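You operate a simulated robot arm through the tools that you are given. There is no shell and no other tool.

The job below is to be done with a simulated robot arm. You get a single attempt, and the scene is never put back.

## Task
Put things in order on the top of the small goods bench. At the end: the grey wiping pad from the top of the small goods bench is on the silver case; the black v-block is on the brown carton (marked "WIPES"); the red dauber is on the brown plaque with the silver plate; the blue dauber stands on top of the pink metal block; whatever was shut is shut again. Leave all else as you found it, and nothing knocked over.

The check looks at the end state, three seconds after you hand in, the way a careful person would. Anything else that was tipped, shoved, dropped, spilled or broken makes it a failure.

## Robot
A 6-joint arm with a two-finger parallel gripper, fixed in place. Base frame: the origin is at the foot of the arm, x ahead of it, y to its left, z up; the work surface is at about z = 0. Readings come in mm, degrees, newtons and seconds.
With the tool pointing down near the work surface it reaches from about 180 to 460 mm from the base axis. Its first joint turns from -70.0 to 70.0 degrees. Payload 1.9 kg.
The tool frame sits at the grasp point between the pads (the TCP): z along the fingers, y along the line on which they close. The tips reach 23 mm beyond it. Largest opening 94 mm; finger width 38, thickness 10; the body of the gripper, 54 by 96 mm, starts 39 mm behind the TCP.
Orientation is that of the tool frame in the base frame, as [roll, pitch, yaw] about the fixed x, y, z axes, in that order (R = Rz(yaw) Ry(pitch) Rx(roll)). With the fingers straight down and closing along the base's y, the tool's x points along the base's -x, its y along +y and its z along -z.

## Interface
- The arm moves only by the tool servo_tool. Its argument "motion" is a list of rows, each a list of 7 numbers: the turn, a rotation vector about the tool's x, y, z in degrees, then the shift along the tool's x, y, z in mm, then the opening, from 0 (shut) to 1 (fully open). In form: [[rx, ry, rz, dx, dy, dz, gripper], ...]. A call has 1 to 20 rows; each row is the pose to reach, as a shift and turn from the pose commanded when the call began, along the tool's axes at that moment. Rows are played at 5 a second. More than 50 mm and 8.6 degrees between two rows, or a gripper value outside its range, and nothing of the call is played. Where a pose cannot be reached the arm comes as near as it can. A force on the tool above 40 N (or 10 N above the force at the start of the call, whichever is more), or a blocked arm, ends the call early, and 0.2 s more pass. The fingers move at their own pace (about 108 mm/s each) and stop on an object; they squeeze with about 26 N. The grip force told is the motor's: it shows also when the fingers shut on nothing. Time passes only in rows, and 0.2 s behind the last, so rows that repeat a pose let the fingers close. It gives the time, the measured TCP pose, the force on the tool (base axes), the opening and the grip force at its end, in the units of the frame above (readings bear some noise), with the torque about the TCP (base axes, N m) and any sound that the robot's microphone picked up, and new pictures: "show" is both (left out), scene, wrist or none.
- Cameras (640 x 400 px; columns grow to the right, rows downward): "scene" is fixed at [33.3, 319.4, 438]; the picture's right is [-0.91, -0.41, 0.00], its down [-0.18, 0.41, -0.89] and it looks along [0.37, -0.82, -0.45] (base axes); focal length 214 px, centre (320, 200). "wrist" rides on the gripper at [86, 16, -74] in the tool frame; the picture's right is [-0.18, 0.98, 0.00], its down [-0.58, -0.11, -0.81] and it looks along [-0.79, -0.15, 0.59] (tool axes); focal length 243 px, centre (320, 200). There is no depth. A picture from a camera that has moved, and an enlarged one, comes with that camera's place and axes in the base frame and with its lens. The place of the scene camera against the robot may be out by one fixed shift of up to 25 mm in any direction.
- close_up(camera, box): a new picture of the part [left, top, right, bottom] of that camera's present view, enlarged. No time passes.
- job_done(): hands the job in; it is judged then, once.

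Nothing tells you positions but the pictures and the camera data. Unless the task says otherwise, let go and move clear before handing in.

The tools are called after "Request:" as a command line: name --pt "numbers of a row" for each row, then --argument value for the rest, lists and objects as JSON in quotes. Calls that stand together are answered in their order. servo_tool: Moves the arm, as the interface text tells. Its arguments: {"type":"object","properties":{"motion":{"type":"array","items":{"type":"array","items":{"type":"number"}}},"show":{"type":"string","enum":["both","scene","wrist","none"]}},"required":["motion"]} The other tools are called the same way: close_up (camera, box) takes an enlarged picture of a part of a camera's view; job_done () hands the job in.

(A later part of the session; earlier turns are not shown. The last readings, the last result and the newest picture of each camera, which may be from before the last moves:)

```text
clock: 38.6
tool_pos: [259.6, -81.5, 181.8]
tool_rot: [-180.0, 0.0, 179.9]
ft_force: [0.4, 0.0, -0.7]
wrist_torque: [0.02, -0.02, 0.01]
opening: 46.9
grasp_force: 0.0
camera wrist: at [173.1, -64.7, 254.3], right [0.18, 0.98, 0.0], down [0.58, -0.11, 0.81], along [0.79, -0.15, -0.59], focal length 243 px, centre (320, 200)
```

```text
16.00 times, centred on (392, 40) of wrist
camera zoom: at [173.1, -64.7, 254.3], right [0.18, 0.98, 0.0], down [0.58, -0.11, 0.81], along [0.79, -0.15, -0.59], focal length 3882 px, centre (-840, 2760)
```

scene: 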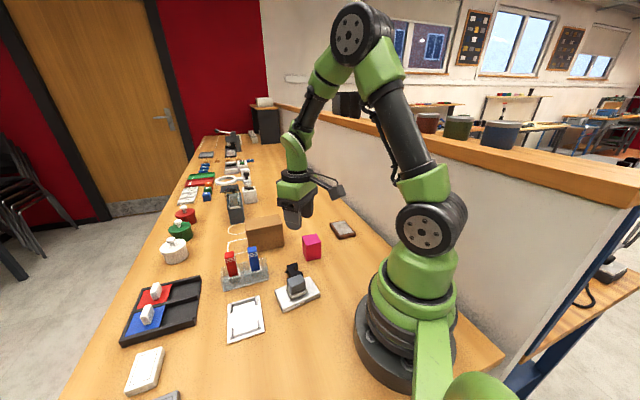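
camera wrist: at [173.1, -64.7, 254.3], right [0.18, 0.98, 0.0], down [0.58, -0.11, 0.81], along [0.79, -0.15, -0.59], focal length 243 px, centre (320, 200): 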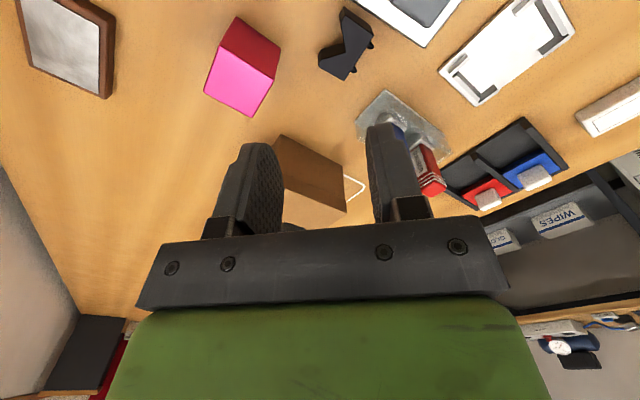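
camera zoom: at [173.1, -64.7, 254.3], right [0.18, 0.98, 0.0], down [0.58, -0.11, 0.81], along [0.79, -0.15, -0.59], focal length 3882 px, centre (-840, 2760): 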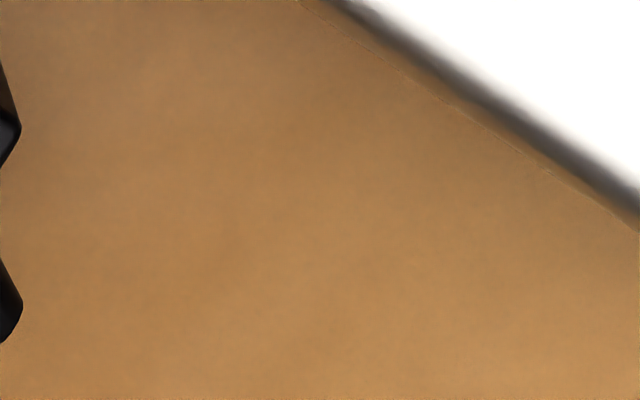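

The block's base carries two bullet-nosed pins on its centre line, so it stood only lightly and was tipped off by my pressing; nothing else seems toppled. I'll first pick it up by closing across ridges and pins (there is no room for a finger on the case side), so I move above it.

Request:
servo_tool --pt "0 0 4 -1 2 6 0.57" --pt "0 0 11 -3.5 6 18 0.57" --pt "0 0 18 -6 10 32 0.57" --pt "0 0 25 -8.5 14 46 0.57" --pt "0 0 32 -11 17.5 58 0.57" --pt "0 0 38 -12.5 20 68 0.57" --pt "0 0 39.8 -13 21 72 0.57" --pt "0 0 39.8 -13 21 72 0.57"

```text
clock: 40.4
tool_pos: [271.9, -58.1, 109.7]
tool_rot: [180.0, 0.0, 140.0]
ft_force: [-0.4, 0.5, 0.0]
wrist_torque: [-0.03, -0.02, -0.02]
opening: 53.5
grasp_force: 0.1
camera wrist: at [216.2, 9.8, 182.9], right [0.77, 0.64, 0.0], down [0.38, -0.46, 0.81], along [0.51, -0.62, -0.59], focal length 243 px, centre (320, 200)
```

scene: 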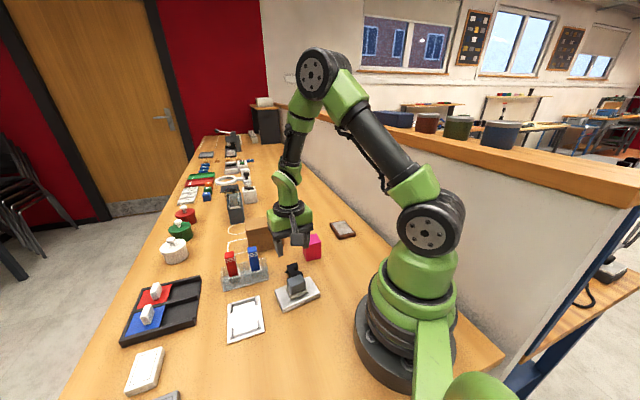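
wrist: 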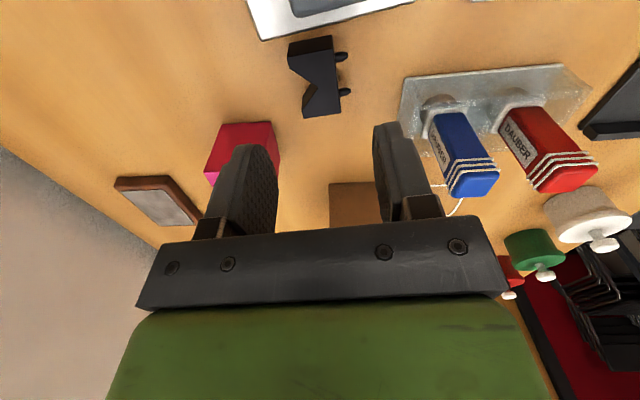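

Request:
close_up --camera "wrist" --box '[270, 20, 370, 130]'

Request:
close_up --camera "wrist" --box '[230, 0, 430, 60]'

Request:
close_up --camera "wrist" --box '[390, 50, 620, 210]'

```text
3.64 times, centred on (320, 75) of wrist
camera zoom: at [216.2, 9.8, 182.9], right [0.77, 0.64, 0.0], down [0.38, -0.46, 0.81], along [0.51, -0.62, -0.59], focal length 882 px, centre (320, 654)
```

zoom: 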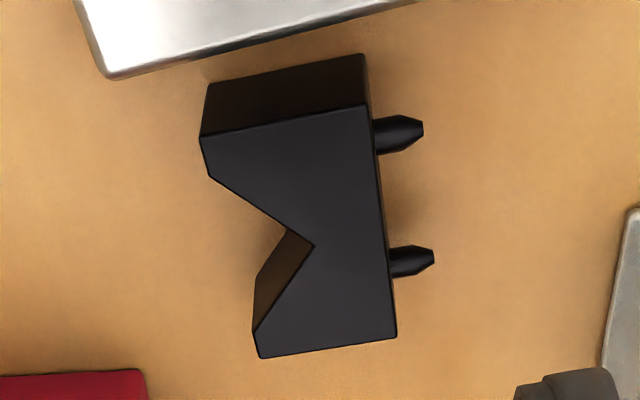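

```text
3.20 times, centred on (330, 30) of wrist
camera zoom: at [216.2, 9.8, 182.9], right [0.77, 0.64, 0.0], down [0.38, -0.46, 0.81], along [0.51, -0.62, -0.59], focal length 776 px, centre (288, 744)
```

zoom: 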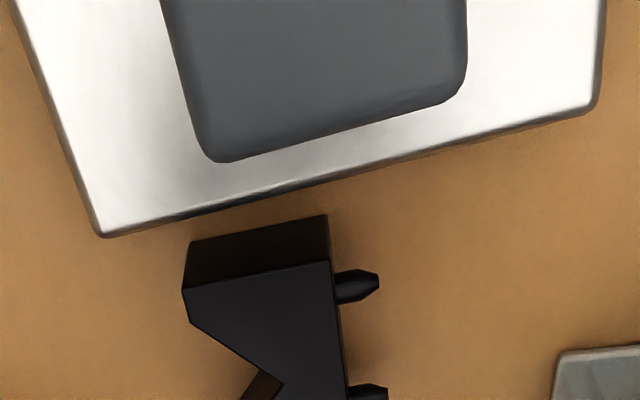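

```text
2.50 times, centred on (505, 130) of wrist
camera zoom: at [216.2, 9.8, 182.9], right [0.77, 0.64, 0.0], down [0.38, -0.46, 0.81], along [0.51, -0.62, -0.59], focal length 606 px, centre (-142, 375)
```

zoom: 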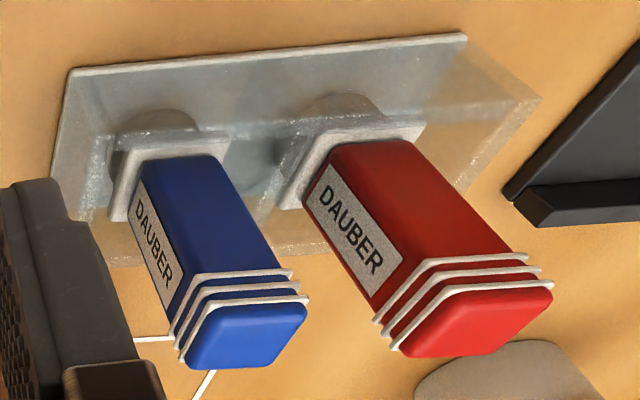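

The block is 45 × 22 with 9 mm pins, its span now centred under the tool to about 1 mm. I descend around it, ridges on one side and pins on the other.

Request:
servo_tool --pt "0 0 0 0 0.5 6 0.57" --pt "0 0 0 0 1 18 0.57" --pt "0 0 0 0 1 34 0.57" --pt "0 0 0 0 1 50 0.57" --pt "0 0 0 0 1 65 0.57" --pt "0 0 0 0 1 76 0.57" --pt "0 0 0 0 1 82 0.57" --pt "0 0 0 0 1 84 0.57" --pt "0 0 0 0 1 84 0.57" --show "wrist"

```text
clock: 42.4
tool_pos: [273.1, -56.3, 26.7]
tool_rot: [-179.9, 0.0, 140.2]
ft_force: [0.8, -0.3, -0.6]
wrist_torque: [0.01, -0.01, 0.03]
opening: 53.8
grasp_force: 0.1
camera wrist: at [218.0, 11.1, 99.6], right [0.77, 0.64, 0.0], down [0.38, -0.46, 0.81], along [0.51, -0.62, -0.59], focal length 243 px, centre (320, 200)
```

wrist: 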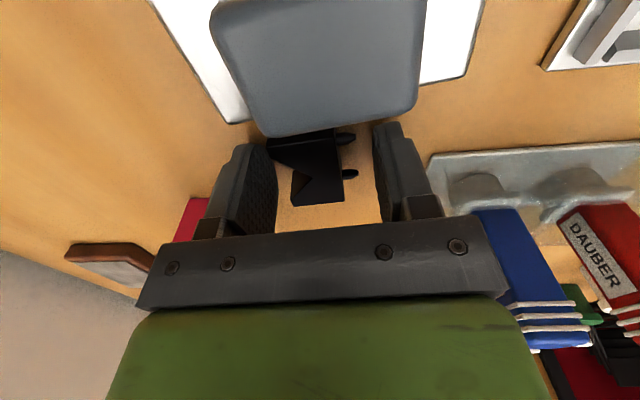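

The block sits between the fingers clear of the case. I close gently onto ridges and pins.

Request:
servo_tool --pt "0 0 0 0 0 0 0.48" --pt "0 0 0 0 0 0 0.42" --pt "0 0 0 0 0 0 0.36" --pt "0 0 0 0 0 0 0.2" --pt "0 0 0 0 0 0 0" --pt "0 0 0 0 0 0 0" --show "wrist"

```text
clock: 43.8
tool_pos: [272.2, -56.2, 26.1]
tool_rot: [-179.9, 0.0, 140.2]
ft_force: [0.0, -0.1, -0.5]
wrist_torque: [0.0, 0.03, -0.07]
opening: 38.4
grasp_force: 25.7
camera wrist: at [217.9, 11.1, 99.7], right [0.77, 0.64, 0.0], down [0.38, -0.46, 0.81], along [0.51, -0.62, -0.59], focal length 243 px, centre (320, 200)
```

wrist: 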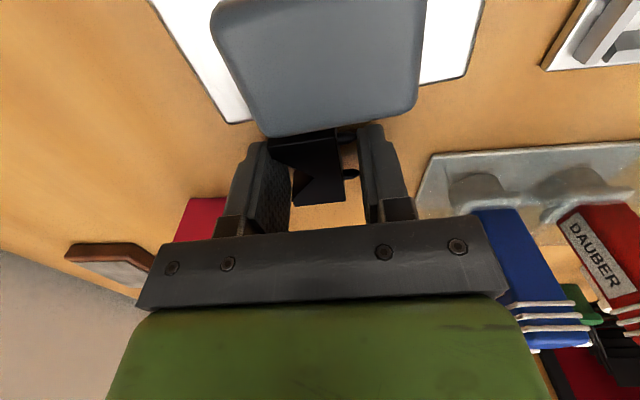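

It is held, ridges to pins (38.4 mm), and the pins are rigid. I lift straight up, then will lay it down in the free area where the wiping pad had been, turned for a better second grasp.

Request:
servo_tool --pt "0 0 0 0 0 -3 0" --pt "0 0 0 0 0 -12 0" --pt "0 0 0 0 0 -28 0" --pt "0 0 0 0 0 -48 0" --pt "0 0 0 0 0 -70 0" --pt "0 0 0 0 0 -92 0" --pt "0 0 0 0 0 -110 0" --pt "0 0 0 0 0 -121 0" --pt "0 0 0 0 0 -123 0" --pt "0 0 0 0 0 -123 0"

Request:
servo_tool --pt "0 0 -3 4 3 0 0" --pt "0 0 -10 13 9.5 0 0" --pt "0 0 -18 24 17 0 0" --pt "0 0 -26 35 25 0 0" --pt "0 0 -34 46 33 0 0" --pt "0 0 -42 57 40.5 0 0" --pt "0 0 -50 68 48 0 0" --pt "0 0 -58 79 56 0 0" --pt "0 0 -66 90 63.5 0 0" --pt "0 0 -74 101 71 0 0" --pt "0 0 -82 112 79 0 0" --pt "0 0 -90 123 86.5 0 0" --pt "0 0 -98 134 94.5 0 0" --pt "0 0 -106 145 102 0 0" --pt "0 0 -114 156 110 0 0" --pt "0 0 -122 167 117.5 0 0" --pt "0 0 -129 177 124.5 0 0" --pt "0 0 -133.5 182.5 128.5 0 0" --pt "0 0 -134.8 184.3 129.8 0 0" --pt "0 0 -134.8 184.3 129.8 0 0"

```text
clock: 46.0
tool_pos: [275.5, -56.3, 150.1]
tool_rot: [179.9, -0.1, 140.2]
ft_force: [0.2, 0.2, -0.8]
wrist_torque: [-0.02, -0.01, -0.02]
opening: 38.6
grasp_force: 26.0
camera wrist: at [218.8, 11.2, 222.4], right [0.77, 0.64, 0.0], down [0.38, -0.46, 0.81], along [0.51, -0.62, -0.59], focal length 243 px, centre (320, 200)
```

scene: 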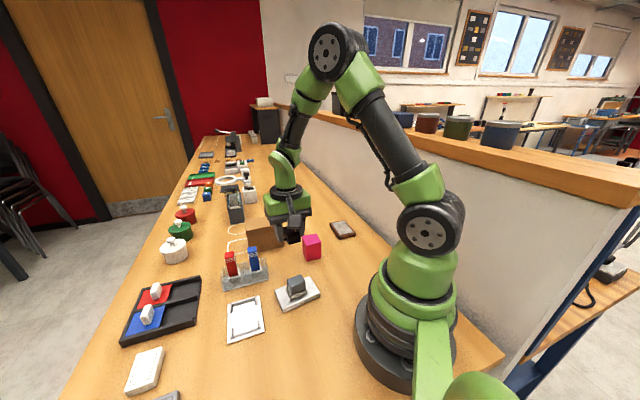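
wrist: 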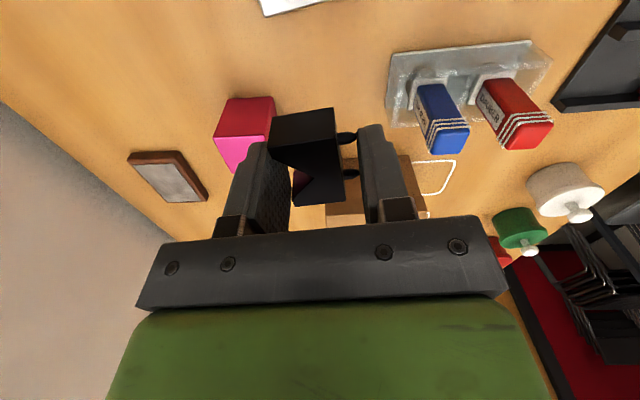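

```text
clock: 50.2
tool_pos: [214.1, 161.3, 148.4]
tool_rot: [179.9, -0.1, -85.0]
ft_force: [-0.1, 0.1, 0.1]
wrist_torque: [0.02, 0.0, -0.06]
opening: 38.5
grasp_force: 26.2
camera wrist: at [206.4, 73.2, 221.4], right [-1.0, 0.1, 0.0], down [0.06, 0.59, 0.81], along [0.08, 0.8, -0.59], focal length 243 px, centre (320, 200)
```

scene: 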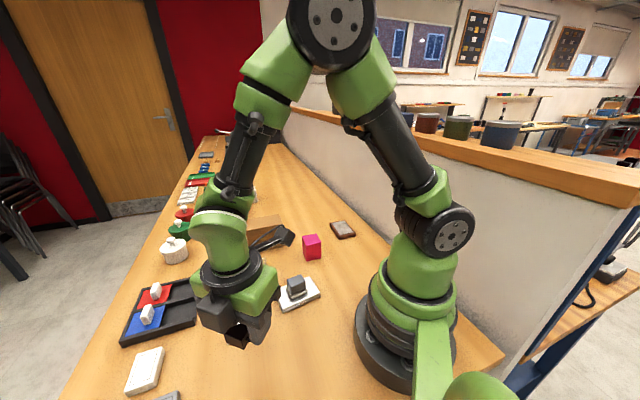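
wrist: 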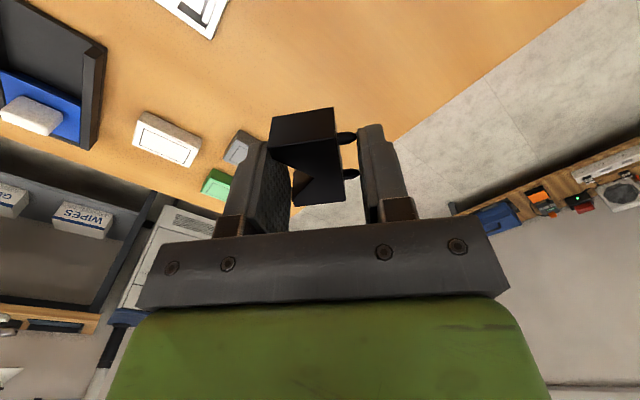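

I lower it onto the free patch of bench in the same lying pose.

Request:
servo_tool --pt "0 0 0 0 0 6 0" --pt "0 0 0 0 0 20 0" --pt "0 0 0 0 0 40 0" --pt "0 0 0 0 0 62 0" --pt "0 0 0 0 0 84 0" --pt "0 0 0 0 0 102 0" --pt "0 0 0 0 0 114 0" --pt "0 0 0 0 0 119 0" --pt "0 0 0 0 0 120.5 0" --pt "0 0 0 0 0 121.5 0" --pt "0 0 0 0 0 122.5 0" --pt "0 0 0 0 0 122.5 0" --show "wrist"

```text
clock: 52.8
tool_pos: [214.8, 162.3, 25.9]
tool_rot: [180.0, -0.1, -85.0]
ft_force: [-6.2, 2.9, 17.4]
wrist_torque: [0.08, 0.25, -0.03]
opening: 38.3
grasp_force: 26.3
camera wrist: at [206.8, 73.2, 99.1], right [-1.0, 0.1, 0.0], down [0.06, 0.59, 0.81], along [0.08, 0.8, -0.59], focal length 243 px, centre (320, 200)
```

wrist: 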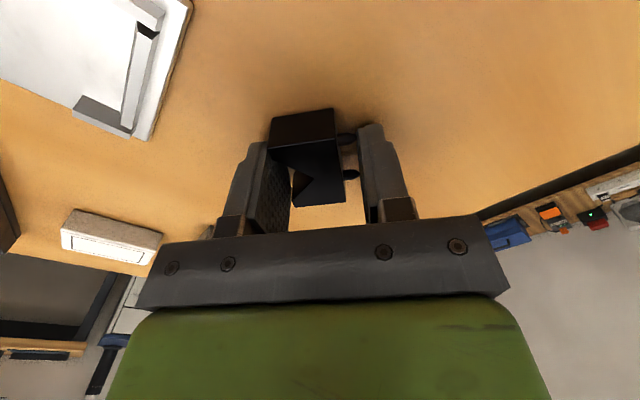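

Contact is felt; I relieve it, open slowly and rise.

Request:
servo_tool --pt "0 0 0 0 0 -0.7 0" --pt "0 0 0 0 0 -1 0.42" --pt "0 0 0 0 0 -1 0.46" --pt "0 0 0 0 0 -1 0.52" --pt "0 0 0 0 0 -1 0.62" --pt "0 0 0 0 0 -1 0.65" --pt "0 0 0 0 0 -6 0.65" --pt "0 0 0 0 0 -18 0.65" --pt "0 0 0 0 0 -36 0.65" --pt "0 0 0 0 0 -58 0.65" --pt "0 0 0 0 0 -80 0.65" --pt "0 0 0 0 0 -100 0.65" --pt "0 0 0 0 0 -115 0.65" --pt "0 0 0 0 0 -120 0.65" --pt "0 0 0 0 0 -120 0.65"

```text
clock: 56.0
tool_pos: [216.2, 160.5, 147.3]
tool_rot: [180.0, -0.1, -85.0]
ft_force: [0.6, 0.2, 0.6]
wrist_torque: [-0.01, 0.03, 0.04]
opening: 61.2
grasp_force: 0.0
camera wrist: at [207.5, 73.4, 220.4], right [-1.0, 0.1, 0.0], down [0.06, 0.59, 0.81], along [0.08, 0.8, -0.59], focal length 243 px, centre (320, 200)
```

scene: 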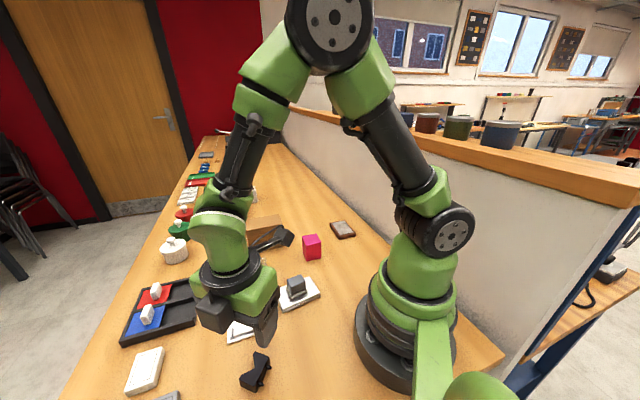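
wrist: 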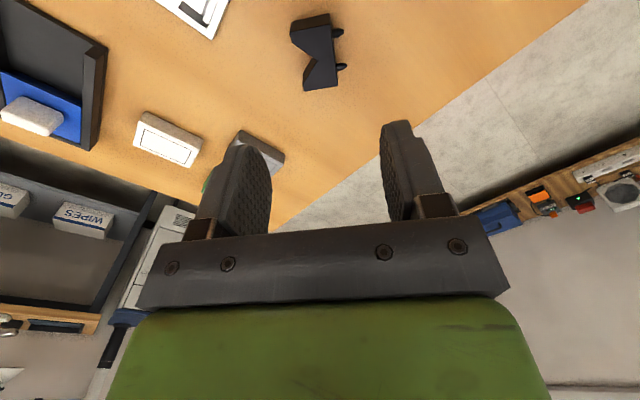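

The block now lies in the clear. I measure it for the tilted re-grasp on its end faces.

Request:
close_up --camera "wrist" --box '[270, 0, 370, 100]'

Request:
close_up --camera "scene" --box '[225, 340, 285, 400]'

```text
4.00 times, centred on (320, 50) of wrist
camera zoom: at [207.5, 73.4, 220.4], right [-1.0, 0.1, 0.0], down [0.06, 0.59, 0.81], along [0.08, 0.8, -0.59], focal length 970 px, centre (320, 800)
```

zoom: 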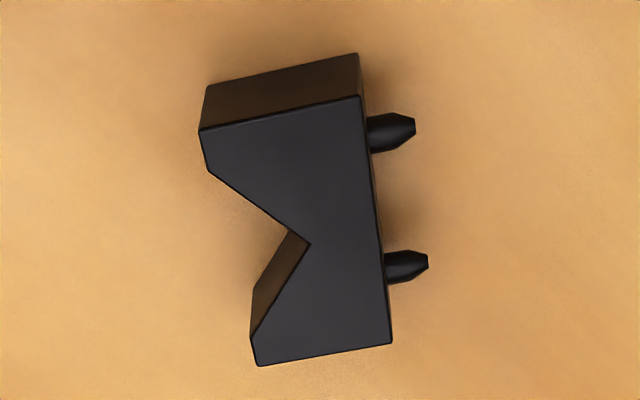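

```text
6.67 times, centred on (255, 370) of scene
camera zoom: at [33.3, 319.4, 438.0], right [-0.91, -0.41, 0.0], down [-0.18, 0.41, -0.89], along [0.37, -0.82, -0.45], focal length 1430 px, centre (753, -933)
```

zoom: 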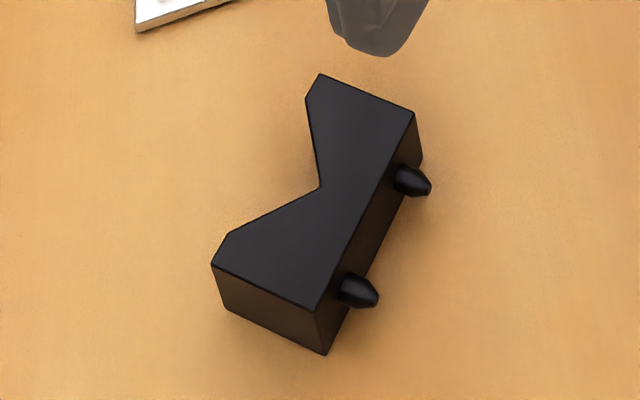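

The block centre is at about (219.4,161.3), its base facing the robot. I turn the tool 90° and back off so I can come in at 45°.

Request:
servo_tool --pt "0 0 3 0 -2 0 0.7" --pt "0 0 10 0 -7 0 0.7" --pt "0 0 18 -0.1 -13 0 0.7" --pt "0 0 26 -0.2 -19 0 0.7" --pt "0 0 34 -0.2 -25 0 0.7" --pt "0 0 42 -0.3 -31 0 0.7" --pt "0 0 50 -0.3 -37 0 0.7" --pt "0 0 58 -0.4 -43 0 0.7" --pt "0 0 66 -0.4 -49 0 0.7" --pt "0 0 74 -0.5 -55 0 0.7" --pt "0 0 82 -0.5 -61 0 0.7" --pt "0 0 88 -0.6 -66 0 0.7" --pt "0 0 90 -0.6 -67.5 0 0.7" --pt "0 0 90 -0.6 -67.5 0 0.7" --show "none"

Request:
servo_tool --pt "0 3 0 0 0 4 0.7" --pt "0 10 0 0 0 14 0.7" --pt "0 18 0 0 0 26 0.7" --pt "0 26 0 0 0 38 0.7" --pt "0 34 0 0 0 50 0.7" --pt "0 41 0 0 0 60 0.7" --pt "0 45 0 0 0 66 0.7" --pt "0 45 0 0 0 66.4 0.7"

```text
clock: 59.0
tool_pos: [280.9, 167.8, 145.9]
tool_rot: [-179.9, 0.0, -175.1]
ft_force: [0.0, -0.1, -0.7]
wrist_torque: [0.02, 0.02, 0.02]
opening: 65.7
grasp_force: 0.0
```

```text
clock: 60.8
tool_pos: [282.8, 167.2, 80.9]
tool_rot: [180.0, -45.1, -175.0]
ft_force: [0.0, 0.0, -0.7]
wrist_torque: [0.05, 0.0, 0.0]
opening: 65.9
grasp_force: 0.1
camera wrist: at [273.0, 182.4, 193.5], right [0.04, 0.99, -0.13], down [0.99, -0.02, 0.16], along [0.15, -0.14, -0.98], focal length 243 px, centre (320, 200)
```

scene: 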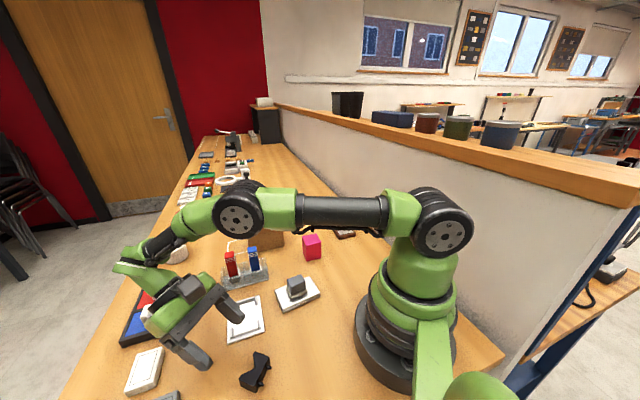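
wrist: 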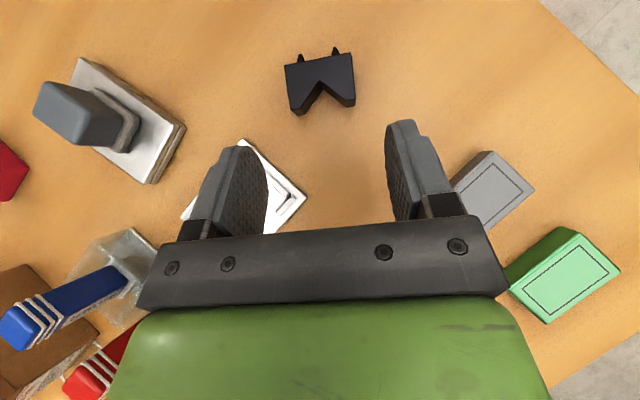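

The block is well lined up between the tilted fingers. I slide in along the tool axis.

Request:
servo_tool --pt "0 0 0 0 0 5 0.7" --pt "0 0 0 0 0 15 0.7" --pt "0 0 0 0 0 27 0.7" --pt "0 0 0 0 0 39 0.7" --pt "0 0 0 0 0 51 0.7" --pt "0 0 0 0 0 62 0.7" --pt "0 0 0 0 0 70 0.7" --pt "0 0 0 0 0 75 0.7" --pt "0 0 0 0 0 78 0.7" --pt "0 0 0 0 0 79 0.7" --pt "0 0 0 0 0 79 0.7"

```text
clock: 62.7
tool_pos: [228.4, 161.9, 28.9]
tool_rot: [179.9, -44.6, -175.1]
ft_force: [0.0, -1.5, 2.6]
wrist_torque: [-0.08, -0.01, 0.06]
opening: 66.1
grasp_force: 0.2
stopped in row 9: the force on the tool passed its limit at 51 N (the readings are from after the stop); the commanded pose is now the measured one
camera wrist: at [219.8, 177.4, 142.2], right [0.05, 0.99, -0.13], down [0.99, -0.03, 0.16], along [0.16, -0.13, -0.98], focal length 243 px, centre (320, 200)
```

scene: 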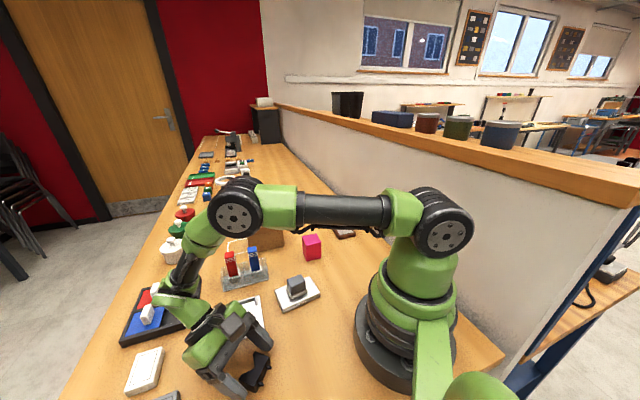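
wrist: 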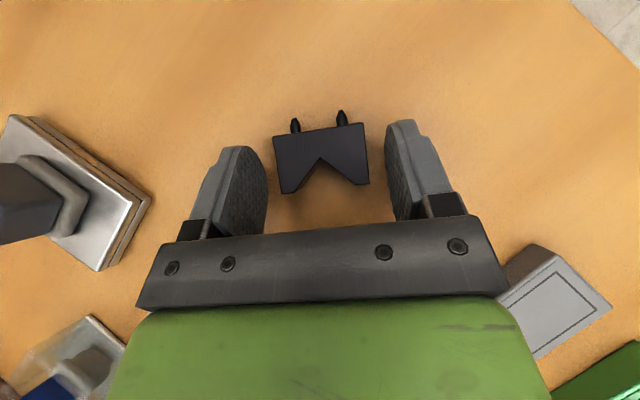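

The finger corners touched the bench just before the planned depth (no harm seen; the block is still between the fingers, overlapping the pads well). I ease up half a millimetre and close on the end faces.

Request:
servo_tool --pt "0 0 0 0.4 0 -0.4 0.7" --pt "0 0 0 0.4 0 -0.4 0.6" --pt "0 0 0 0.4 0 -0.4 0.53" --pt "0 0 0 0.4 0 -0.4 0.48" --pt "0 0 0 0.4 0 -0.4 0.3" --pt "0 0 0 0.4 0 -0.4 0" --pt "0 0 0 0.4 0 -0.4 0" --show "both"

```text
clock: 64.3
tool_pos: [229.9, 161.2, 30.8]
tool_rot: [179.9, -44.6, -175.1]
ft_force: [0.0, -0.6, 2.3]
wrist_torque: [-0.03, 0.06, -0.02]
opening: 45.4
grasp_force: 25.8
camera wrist: at [219.8, 177.2, 142.9], right [0.05, 0.99, -0.13], down [0.99, -0.03, 0.16], along [0.16, -0.13, -0.98], focal length 243 px, centre (320, 200)
```

scene: 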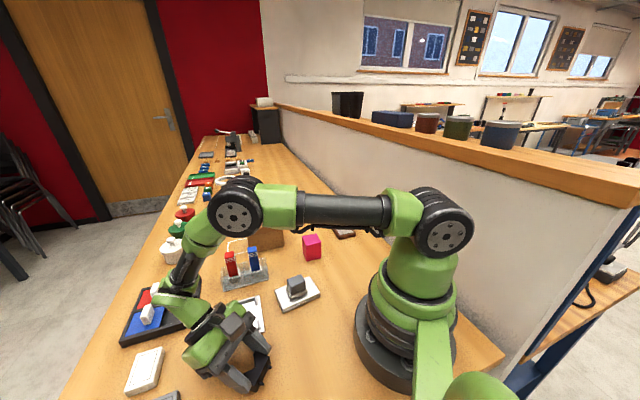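
wrist: 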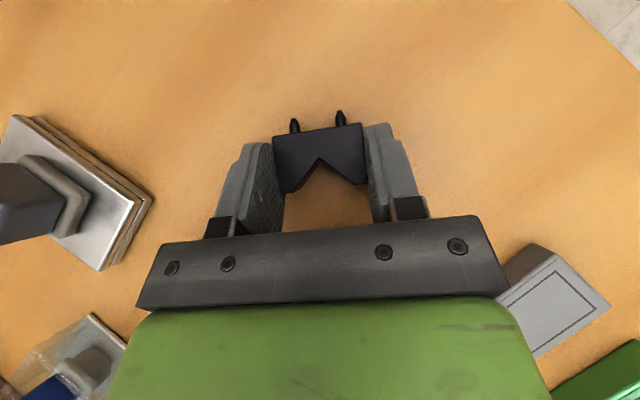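

The block is held on its end faces (45.4 mm). I lift it straight up.

Request:
servo_tool --pt "0 0 0 2.1 0 -2.1 0" --pt "0 0 0 8 0 -8 0" --pt "0 0 0 18 0 -18 0" --pt "0 0 0 32 0 -32 0" --pt "0 0 0 47 0 -47 0" --pt "0 0 0 62 0 -62 0" --pt "0 0 0 77 0 -77 0" --pt "0 0 0 92 0 -92 0" --pt "0 0 0 105 0 -106 0" --pt "0 0 0 112 0 -113 0" --pt "0 0 0 112 0 -113 0"

```text
clock: 66.7
tool_pos: [230.0, 163.5, 188.8]
tool_rot: [180.0, -44.7, -175.1]
ft_force: [0.2, 0.2, 0.2]
wrist_torque: [-0.02, -0.02, 0.0]
opening: 45.4
grasp_force: 26.4
camera wrist: at [220.0, 178.7, 301.2], right [0.05, 0.99, -0.13], down [0.99, -0.03, 0.16], along [0.16, -0.13, -0.98], focal length 243 px, centre (320, 200)
```

scene: 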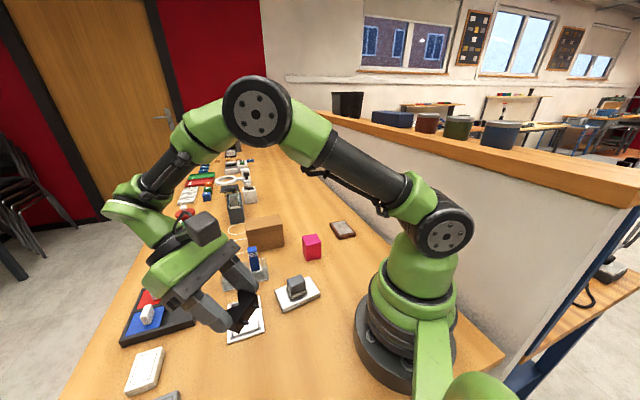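
wrist: 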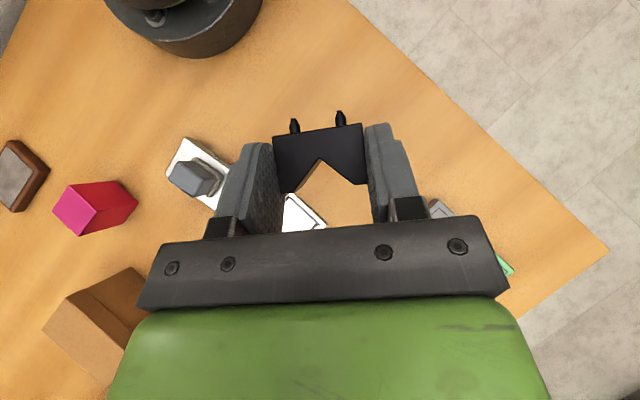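

Now I rotate the tool by 90° about its closing axis, which stands the block upright, while moving outward at a safe height.

Request:
servo_tool --pt "0 -3 0 -1.5 -4 -4 0" --pt "0 -10 0 -5 -12.5 -12.5 0" --pt "0 -18 0 -8.5 -22.5 -22.5 0" --pt "0 -26 0 -12.5 -32.5 -33 0" --pt "0 -34 0 -16 -43 -43 0" --pt "0 -42 0 -20 -53 -53 0" --pt "0 -50 0 -24 -63 -63 0" --pt "0 -58 0 -27.5 -73 -73.5 0" --pt "0 -66 0 -31.5 -83 -83.5 0" --pt "0 -74 0 -35 -93 -94 0" --pt "0 -82 0 -39 -103 -104 0" --pt "0 -88 0 -42 -111 -112 0" --pt "0 -90 0 -42.8 -113.1 -114 0" --pt "0 -90 0 -42.8 -113.1 -114 0"

```text
clock: 69.7
tool_pos: [348.0, 59.2, 238.5]
tool_rot: [179.7, 45.2, -175.5]
ft_force: [-0.3, -0.5, -0.9]
wrist_torque: [0.01, -0.01, 0.0]
opening: 45.5
grasp_force: 25.8
out of reach, approached as far as the arm can: row 11, 12, 13
camera wrist: at [234.8, 66.3, 229.2], right [0.05, 0.99, 0.13], down [-0.15, -0.12, 0.98], along [0.99, -0.07, 0.15], focal length 243 px, centre (320, 200)
```

scene: 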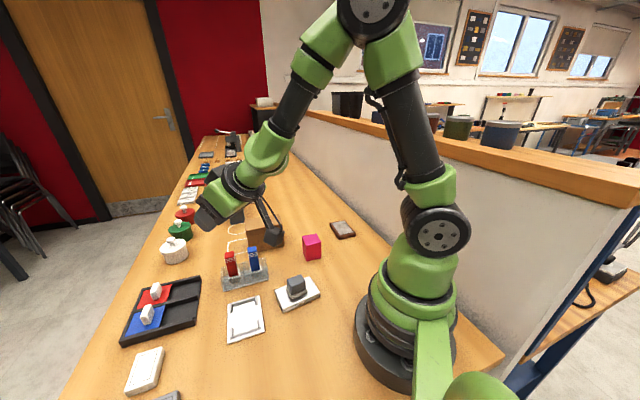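
wrist: 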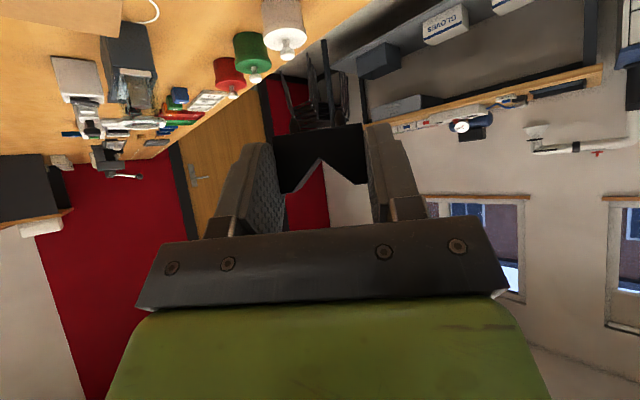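

The block is upright in the fingers but the arm was just at its limit in that spot. I carry on toward the carton while turning, and see how the pose comes out there.

Request:
servo_tool --pt "0.5 0 0.5 0.5 -5 2 0" --pt "1.8 0 1.8 1.6 -19 7 0" --pt "3.4 0 3.3 3 -37 13 0" --pt "5.1 0 5 4.6 -56 19.5 0" --pt "6.8 0 6.7 6.2 -75 26 0" --pt "8.6 0 8.5 7.8 -94 33 0" --pt "10.3 0 10.2 9.4 -113 39.5 0" --pt "12 0 11.9 11 -132 46 0" --pt "13.7 0 13.6 12.5 -150 52.5 0" --pt "15.4 0 15.3 14 -168 58.5 0" --pt "16.8 0 16.6 15.2 -183 64 0" --pt "17.6 0 17.4 16 -192 67 0" --pt "17.8 0 17.6 16.1 -194 67.7 0" --pt "17.8 0 17.6 16.1 -194 67.7 0"

```text
clock: 72.7
tool_pos: [411.2, -121.8, 189.7]
tool_rot: [-179.6, 45.1, 159.8]
ft_force: [-0.6, -0.1, 0.3]
wrist_torque: [0.0, 0.04, 0.02]
opening: 45.1
grasp_force: 25.8
out of reach, approached as far as the arm can: row 3, 4, 5, 6, 7, 8, 9, 10, 11, 12, 13
camera wrist: at [311.3, -67.9, 179.5], right [0.47, 0.88, 0.13], down [-0.19, -0.04, 0.98], along [0.86, -0.48, 0.14], focal length 243 px, centre (320, 200)
```

scene: 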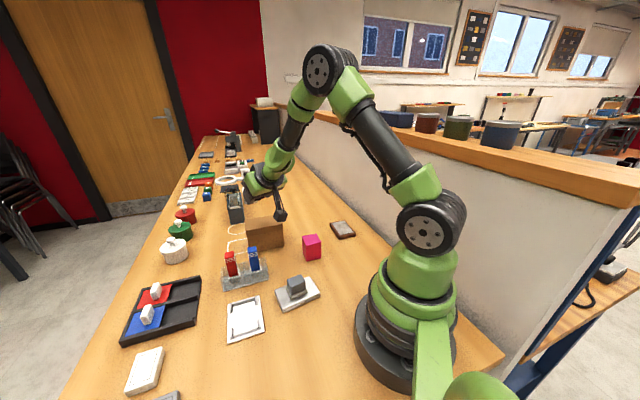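
wrist: 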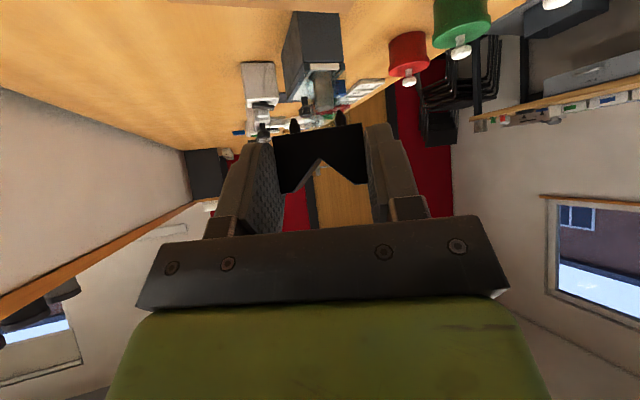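

Here the tool axis lines up with the forearm, so that heading is awkward. I swing the heading about 64° so the gripper leans from the open side, which keeps the wrist well bent.

Request:
servo_tool --pt "-1.4 0 -1.4 -0.3 -0.7 0.1 0" --pt "-5 0 -5 -1 -2.5 0.3 0" --pt "-10 0 -9.9 -2 -5 0.5 0" --pt "-15 0 -14.8 -3 -7.5 0.8 0" --pt "-20.3 0 -20.1 -4.1 -10 1 0" --pt "-25.6 0 -25.3 -5.2 -12.6 1.3 0" --pt "-30.9 0 -30.6 -6.3 -15.2 1.6 0" --pt "-36 0 -35.6 -7.3 -17.8 1.8 0" --pt "-40.5 0 -40 -8.3 -20 2.1 0" --pt "-44.2 0 -43.7 -9 -22 2.3 0" --pt "-45.5 0 -45 -9.3 -22.6 2.3 0" --pt "-45.5 0 -45 -9.3 -22.6 2.3 0"

```text
clock: 75.3
tool_pos: [403.0, -154.9, 186.0]
tool_rot: [179.9, 45.3, -136.2]
ft_force: [0.2, 1.1, -0.7]
wrist_torque: [0.04, -0.01, -0.02]
opening: 45.3
grasp_force: 26.1
out of reach, approached as far as the arm can: row 1, 2, 3, 4
camera wrist: at [309.3, -223.0, 175.2], right [-0.59, 0.8, 0.13], down [-0.04, -0.19, 0.98], along [0.81, 0.57, 0.15], focal length 243 px, centre (320, 200)
```

scene: 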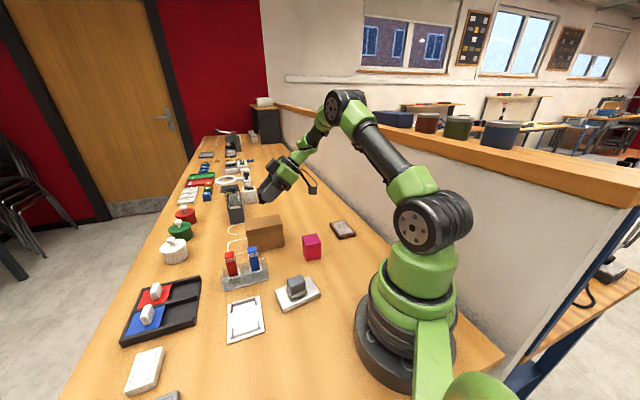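
wrist: 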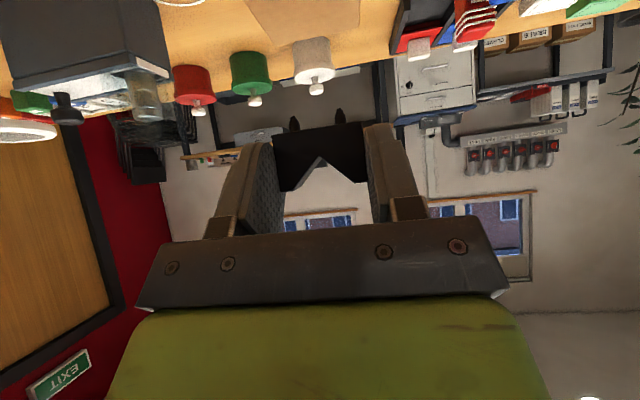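

Now the pose is reached exactly (tilt 45.3°), with the block upright over the carton's middle. I check it in the scene view before lowering.

Request:
close_up --camera "scene" --box '[230, 140, 330, 260]'

Request:
close_up --camera "wrist" --box '[240, 90, 400, 210]'

```text
3.33 times, centred on (280, 200) of scene
camera zoom: at [33.3, 319.4, 438.0], right [-0.91, -0.41, 0.0], down [-0.18, 0.41, -0.89], along [0.37, -0.82, -0.45], focal length 715 px, centre (453, 200)
```

zoom: 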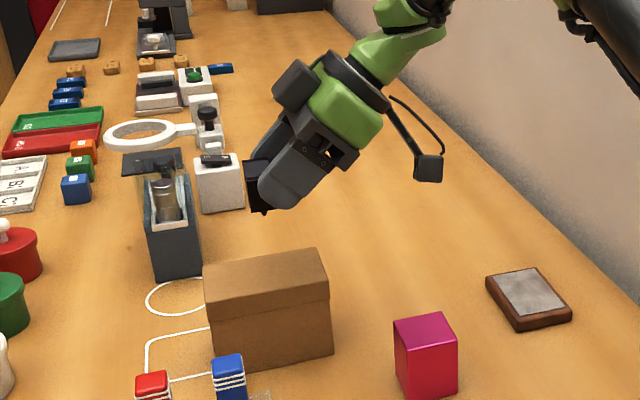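

```text
3.33 times, centred on (320, 150) of wrist
camera zoom: at [309.3, -223.0, 175.2], right [-0.59, 0.8, 0.13], down [-0.04, -0.19, 0.98], along [0.81, 0.57, 0.15], focal length 809 px, centre (320, 367)
```

zoom: 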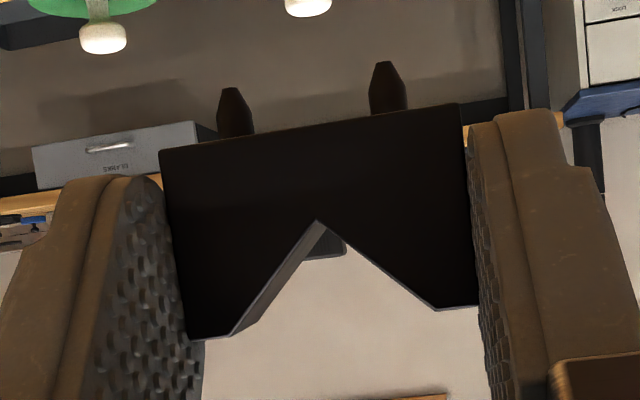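

The block hangs upright, pins down, V up. I lower to a few millimetres above the carton.

Request:
servo_tool --pt "0 0 0 3.6 0 3.5 0" --pt "0 0 0 10 0 9.9 0" --pt "0 0 0 18.5 0 18.3 0" --pt "0 0 0 27 0 26.7 0" --pt "0 0 0 34.9 0 34.4 0" --pt "0 0 0 40.5 0 40.1 0" --pt "0 0 0 44.1 0 43.6 0" --pt "0 0 0 44.8 0 44.3 0" --pt "0 0 0 44.8 0 44.3 0"

```text
clock: 77.3
tool_pos: [403.4, -155.6, 123.0]
tool_rot: [179.9, 45.2, -136.2]
ft_force: [0.4, 0.0, -0.9]
wrist_torque: [-0.01, 0.03, -0.01]
opening: 45.2
grasp_force: 25.9
camera wrist: at [309.7, -222.4, 112.2], right [-0.59, 0.8, 0.13], down [-0.04, -0.19, 0.98], along [0.81, 0.57, 0.15], focal length 243 px, centre (320, 200)
```

scene: 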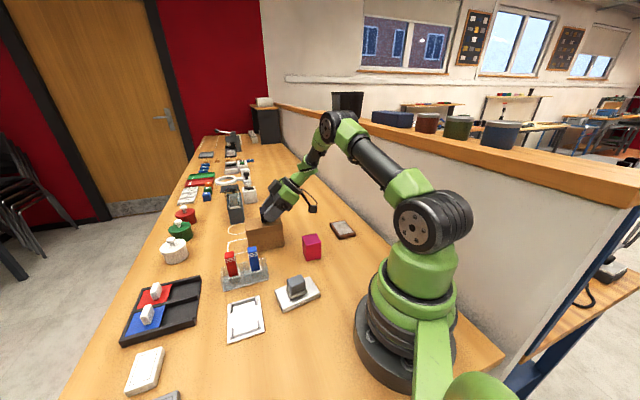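
wrist: 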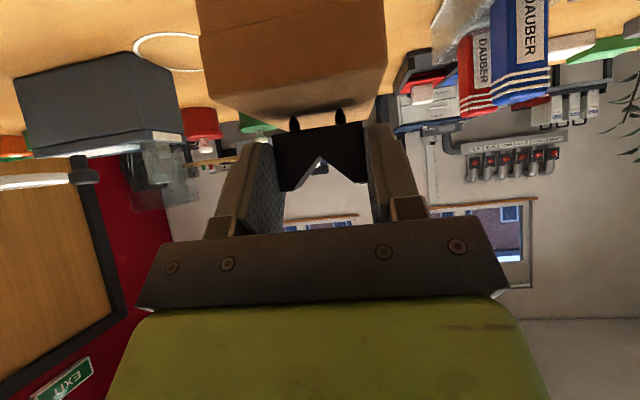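

The pins hover just over the carton top. I zoom to see the gap.

Request:
close_up --camera "wrist" --box '[240, 80, 400, 200]'

Request:
close_up --camera "scene" --box '[235, 180, 305, 260]'

```text
3.33 times, centred on (320, 140) of wrist
camera zoom: at [309.7, -222.4, 112.2], right [-0.59, 0.8, 0.13], down [-0.04, -0.19, 0.98], along [0.81, 0.57, 0.15], focal length 809 px, centre (320, 400)
```

zoom: 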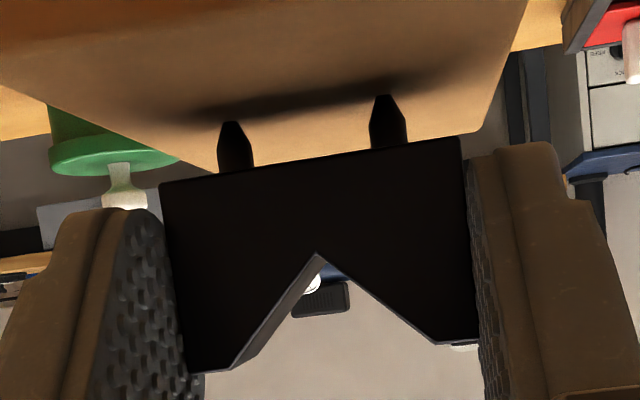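

```text
5.00 times, centred on (270, 220) of scene
camera zoom: at [33.3, 319.4, 438.0], right [-0.91, -0.41, 0.0], down [-0.18, 0.41, -0.89], along [0.37, -0.82, -0.45], focal length 1072 px, centre (570, 100)
```

zoom: 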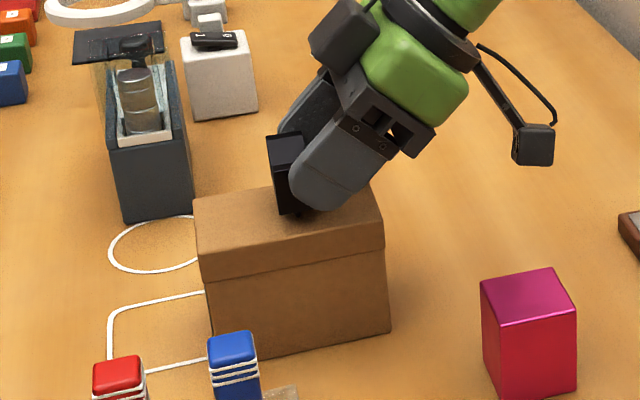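

A small gap remains. I creep down in 0.5 mm steps, watching the force.

Request:
servo_tool --pt "0 0 0 0.36 0 0.35 0" --pt "0 0 0 0.71 0 0.7 0" --pt "0 0 0 1.07 0 1.05 0" --pt "0 0 0 1.42 0 1.41 0" --pt "0 0 0 1.78 0 1.76 0" --pt "0 0 0 2.13 0 2.11 0" --pt "0 0 0 2.13 0 2.11 0" --show "wrist"

```text
clock: 78.9
tool_pos: [402.6, -155.7, 120.5]
tool_rot: [180.0, 45.4, -136.1]
ft_force: [-2.4, -0.7, 8.6]
wrist_torque: [0.18, 0.07, 0.04]
opening: 45.5
grasp_force: 26.1
camera wrist: at [310.1, -222.5, 110.1], right [-0.59, 0.8, 0.13], down [-0.04, -0.19, 0.98], along [0.81, 0.57, 0.15], focal length 243 px, centre (320, 200)
```

wrist: 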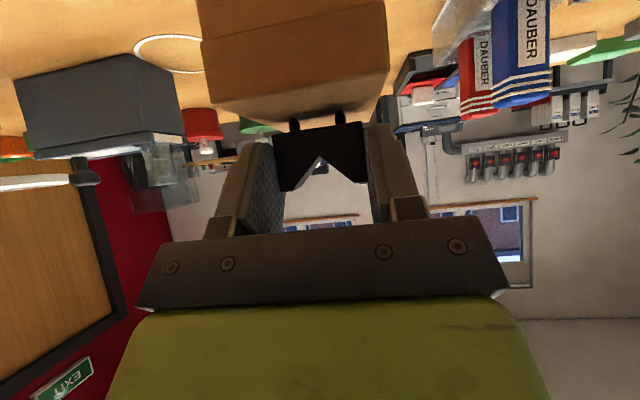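

Contact at 8.6 N; I back off in 0.2 mm steps to bring the load near zero before releasing.

Request:
servo_tool --pt "0 0 0 -0.14 0 -0.14 0" --pt "0 0 0 -0.28 0 -0.28 0" --pt "0 0 0 -0.28 0 -0.28 0" --show "none"

```text
clock: 79.7
tool_pos: [401.8, -155.6, 120.7]
tool_rot: [179.9, 45.4, -136.2]
ft_force: [0.4, -0.4, 2.3]
wrist_torque: [0.05, -0.08, -0.02]
opening: 45.0
grasp_force: 26.2
```

Only 2 N remains. I look closely to check that the block stands plumb.

Request:
close_up --camera "scene" --box '[250, 190, 300, 240]'

Request:
close_up --camera "wrist" --box '[260, 90, 380, 200]'

```text
8.00 times, centred on (275, 215) of scene
camera zoom: at [33.3, 319.4, 438.0], right [-0.91, -0.41, 0.0], down [-0.18, 0.41, -0.89], along [0.37, -0.82, -0.45], focal length 1716 px, centre (680, 80)
```

zoom: 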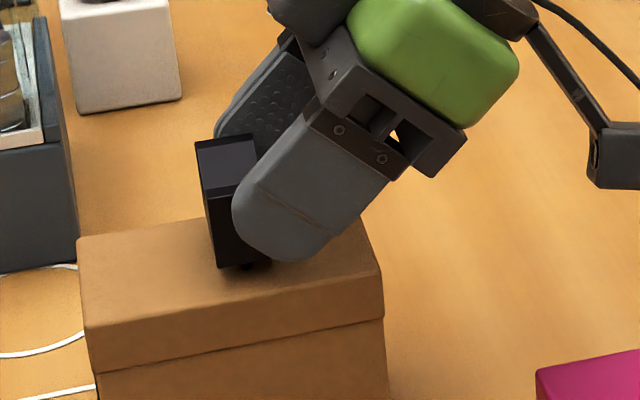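

```text
3.64 times, centred on (320, 145) of wrist
camera zoom: at [309.4, -222.9, 110.3], right [-0.59, 0.8, 0.13], down [-0.04, -0.19, 0.98], along [0.81, 0.57, 0.15], focal length 882 px, centre (320, 400)
```

zoom: 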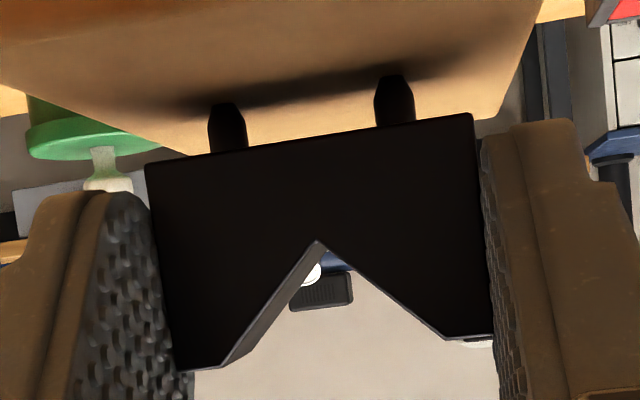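

It stands plumb with its pins on the carton. I release in tiny steps along its long (stable) axis.

Request:
servo_tool --pt "0 0 0 -0.07 0 -0.07 0.3" --pt "0 0 0 -0.07 0 -0.07 0.45" --pt "0 0 0 -0.07 0 -0.07 0.485" --pt "0 0 0 -0.07 0 -0.07 0.49" --pt "0 0 0 -0.07 0 -0.07 0.5" --pt "0 0 0 -0.07 0 -0.07 0.51" --pt "0 0 0 -0.07 0 -0.07 0.53" --pt "0 0 0 -0.07 0 -0.07 0.55"

```text
clock: 81.5
tool_pos: [401.8, -157.1, 120.2]
tool_rot: [179.9, 45.3, -136.2]
ft_force: [0.5, 0.0, 0.0]
wrist_torque: [0.02, 0.02, 0.0]
opening: 51.6
grasp_force: 0.1
camera wrist: at [309.5, -222.3, 110.1], right [-0.59, 0.8, 0.13], down [-0.04, -0.19, 0.98], along [0.81, 0.57, 0.15], focal length 243 px, centre (320, 200)
```

scene: 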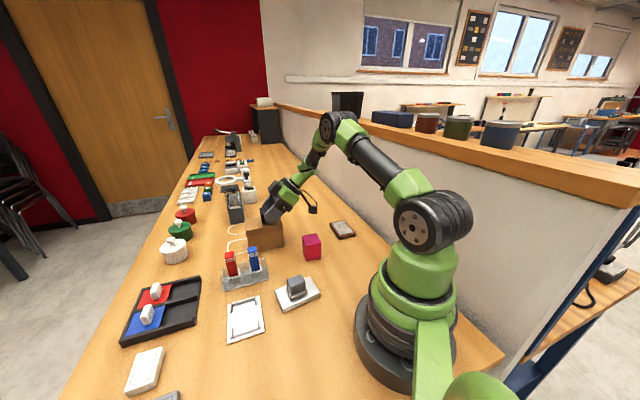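
wrist: 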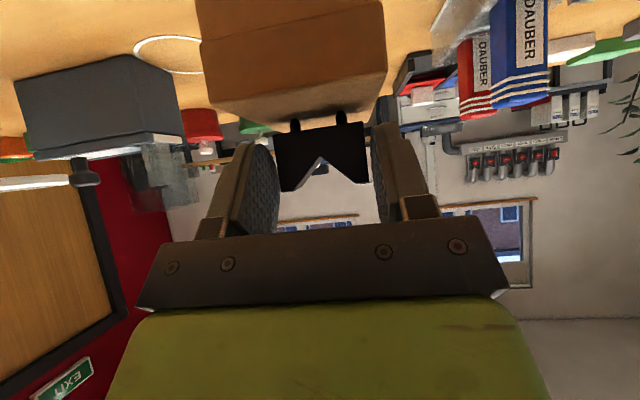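

It stands on its own. I open a little more and back away along the tool axis.

Request:
servo_tool --pt "0 0 0 0 0 0 0.6" --pt "0 0 0 0 0 0 0.65" --pt "0 0 0 0 0 -2 0.65" --pt "0 0 0 0 0 -8 0.65" --pt "0 0 0 0 0 -18 0.65" --pt "0 0 0 0 0 -32 0.65" --pt "0 0 0 0 0 -48 0.65" --pt "0 0 0 0 0 -66 0.65" --pt "0 0 0 0 0 -84 0.65" --pt "0 0 0 0 0 -100 0.65" --pt "0 0 0 0 0 -112 0.65" --pt "0 0 0 0 0 -118 0.65" --pt "0 0 0 0 0 -118 0.65"

```text
clock: 84.3
tool_pos: [340.4, -212.9, 202.3]
tool_rot: [179.9, 45.3, -136.1]
ft_force: [-0.4, 0.0, 0.6]
wrist_torque: [0.02, -0.02, -0.02]
opening: 61.1
grasp_force: 0.1
camera wrist: at [247.5, -280.6, 192.4], right [-0.59, 0.8, 0.13], down [-0.04, -0.19, 0.98], along [0.81, 0.57, 0.15], focal length 243 px, centre (320, 200)
```

scene: 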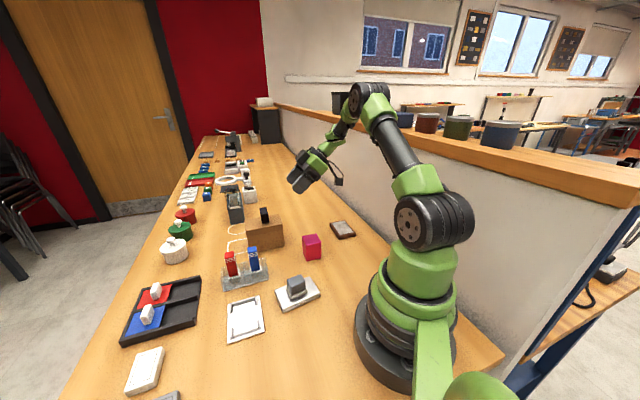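
wrist: 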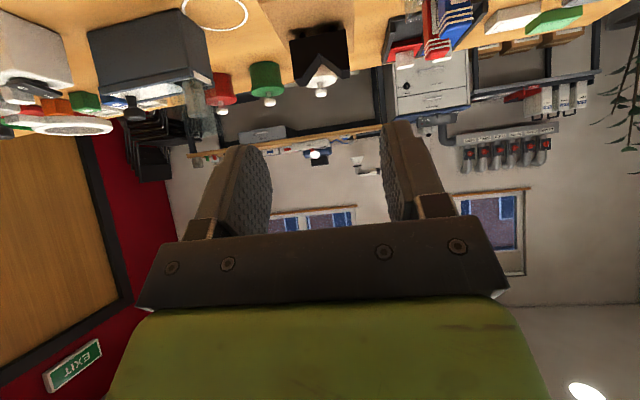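

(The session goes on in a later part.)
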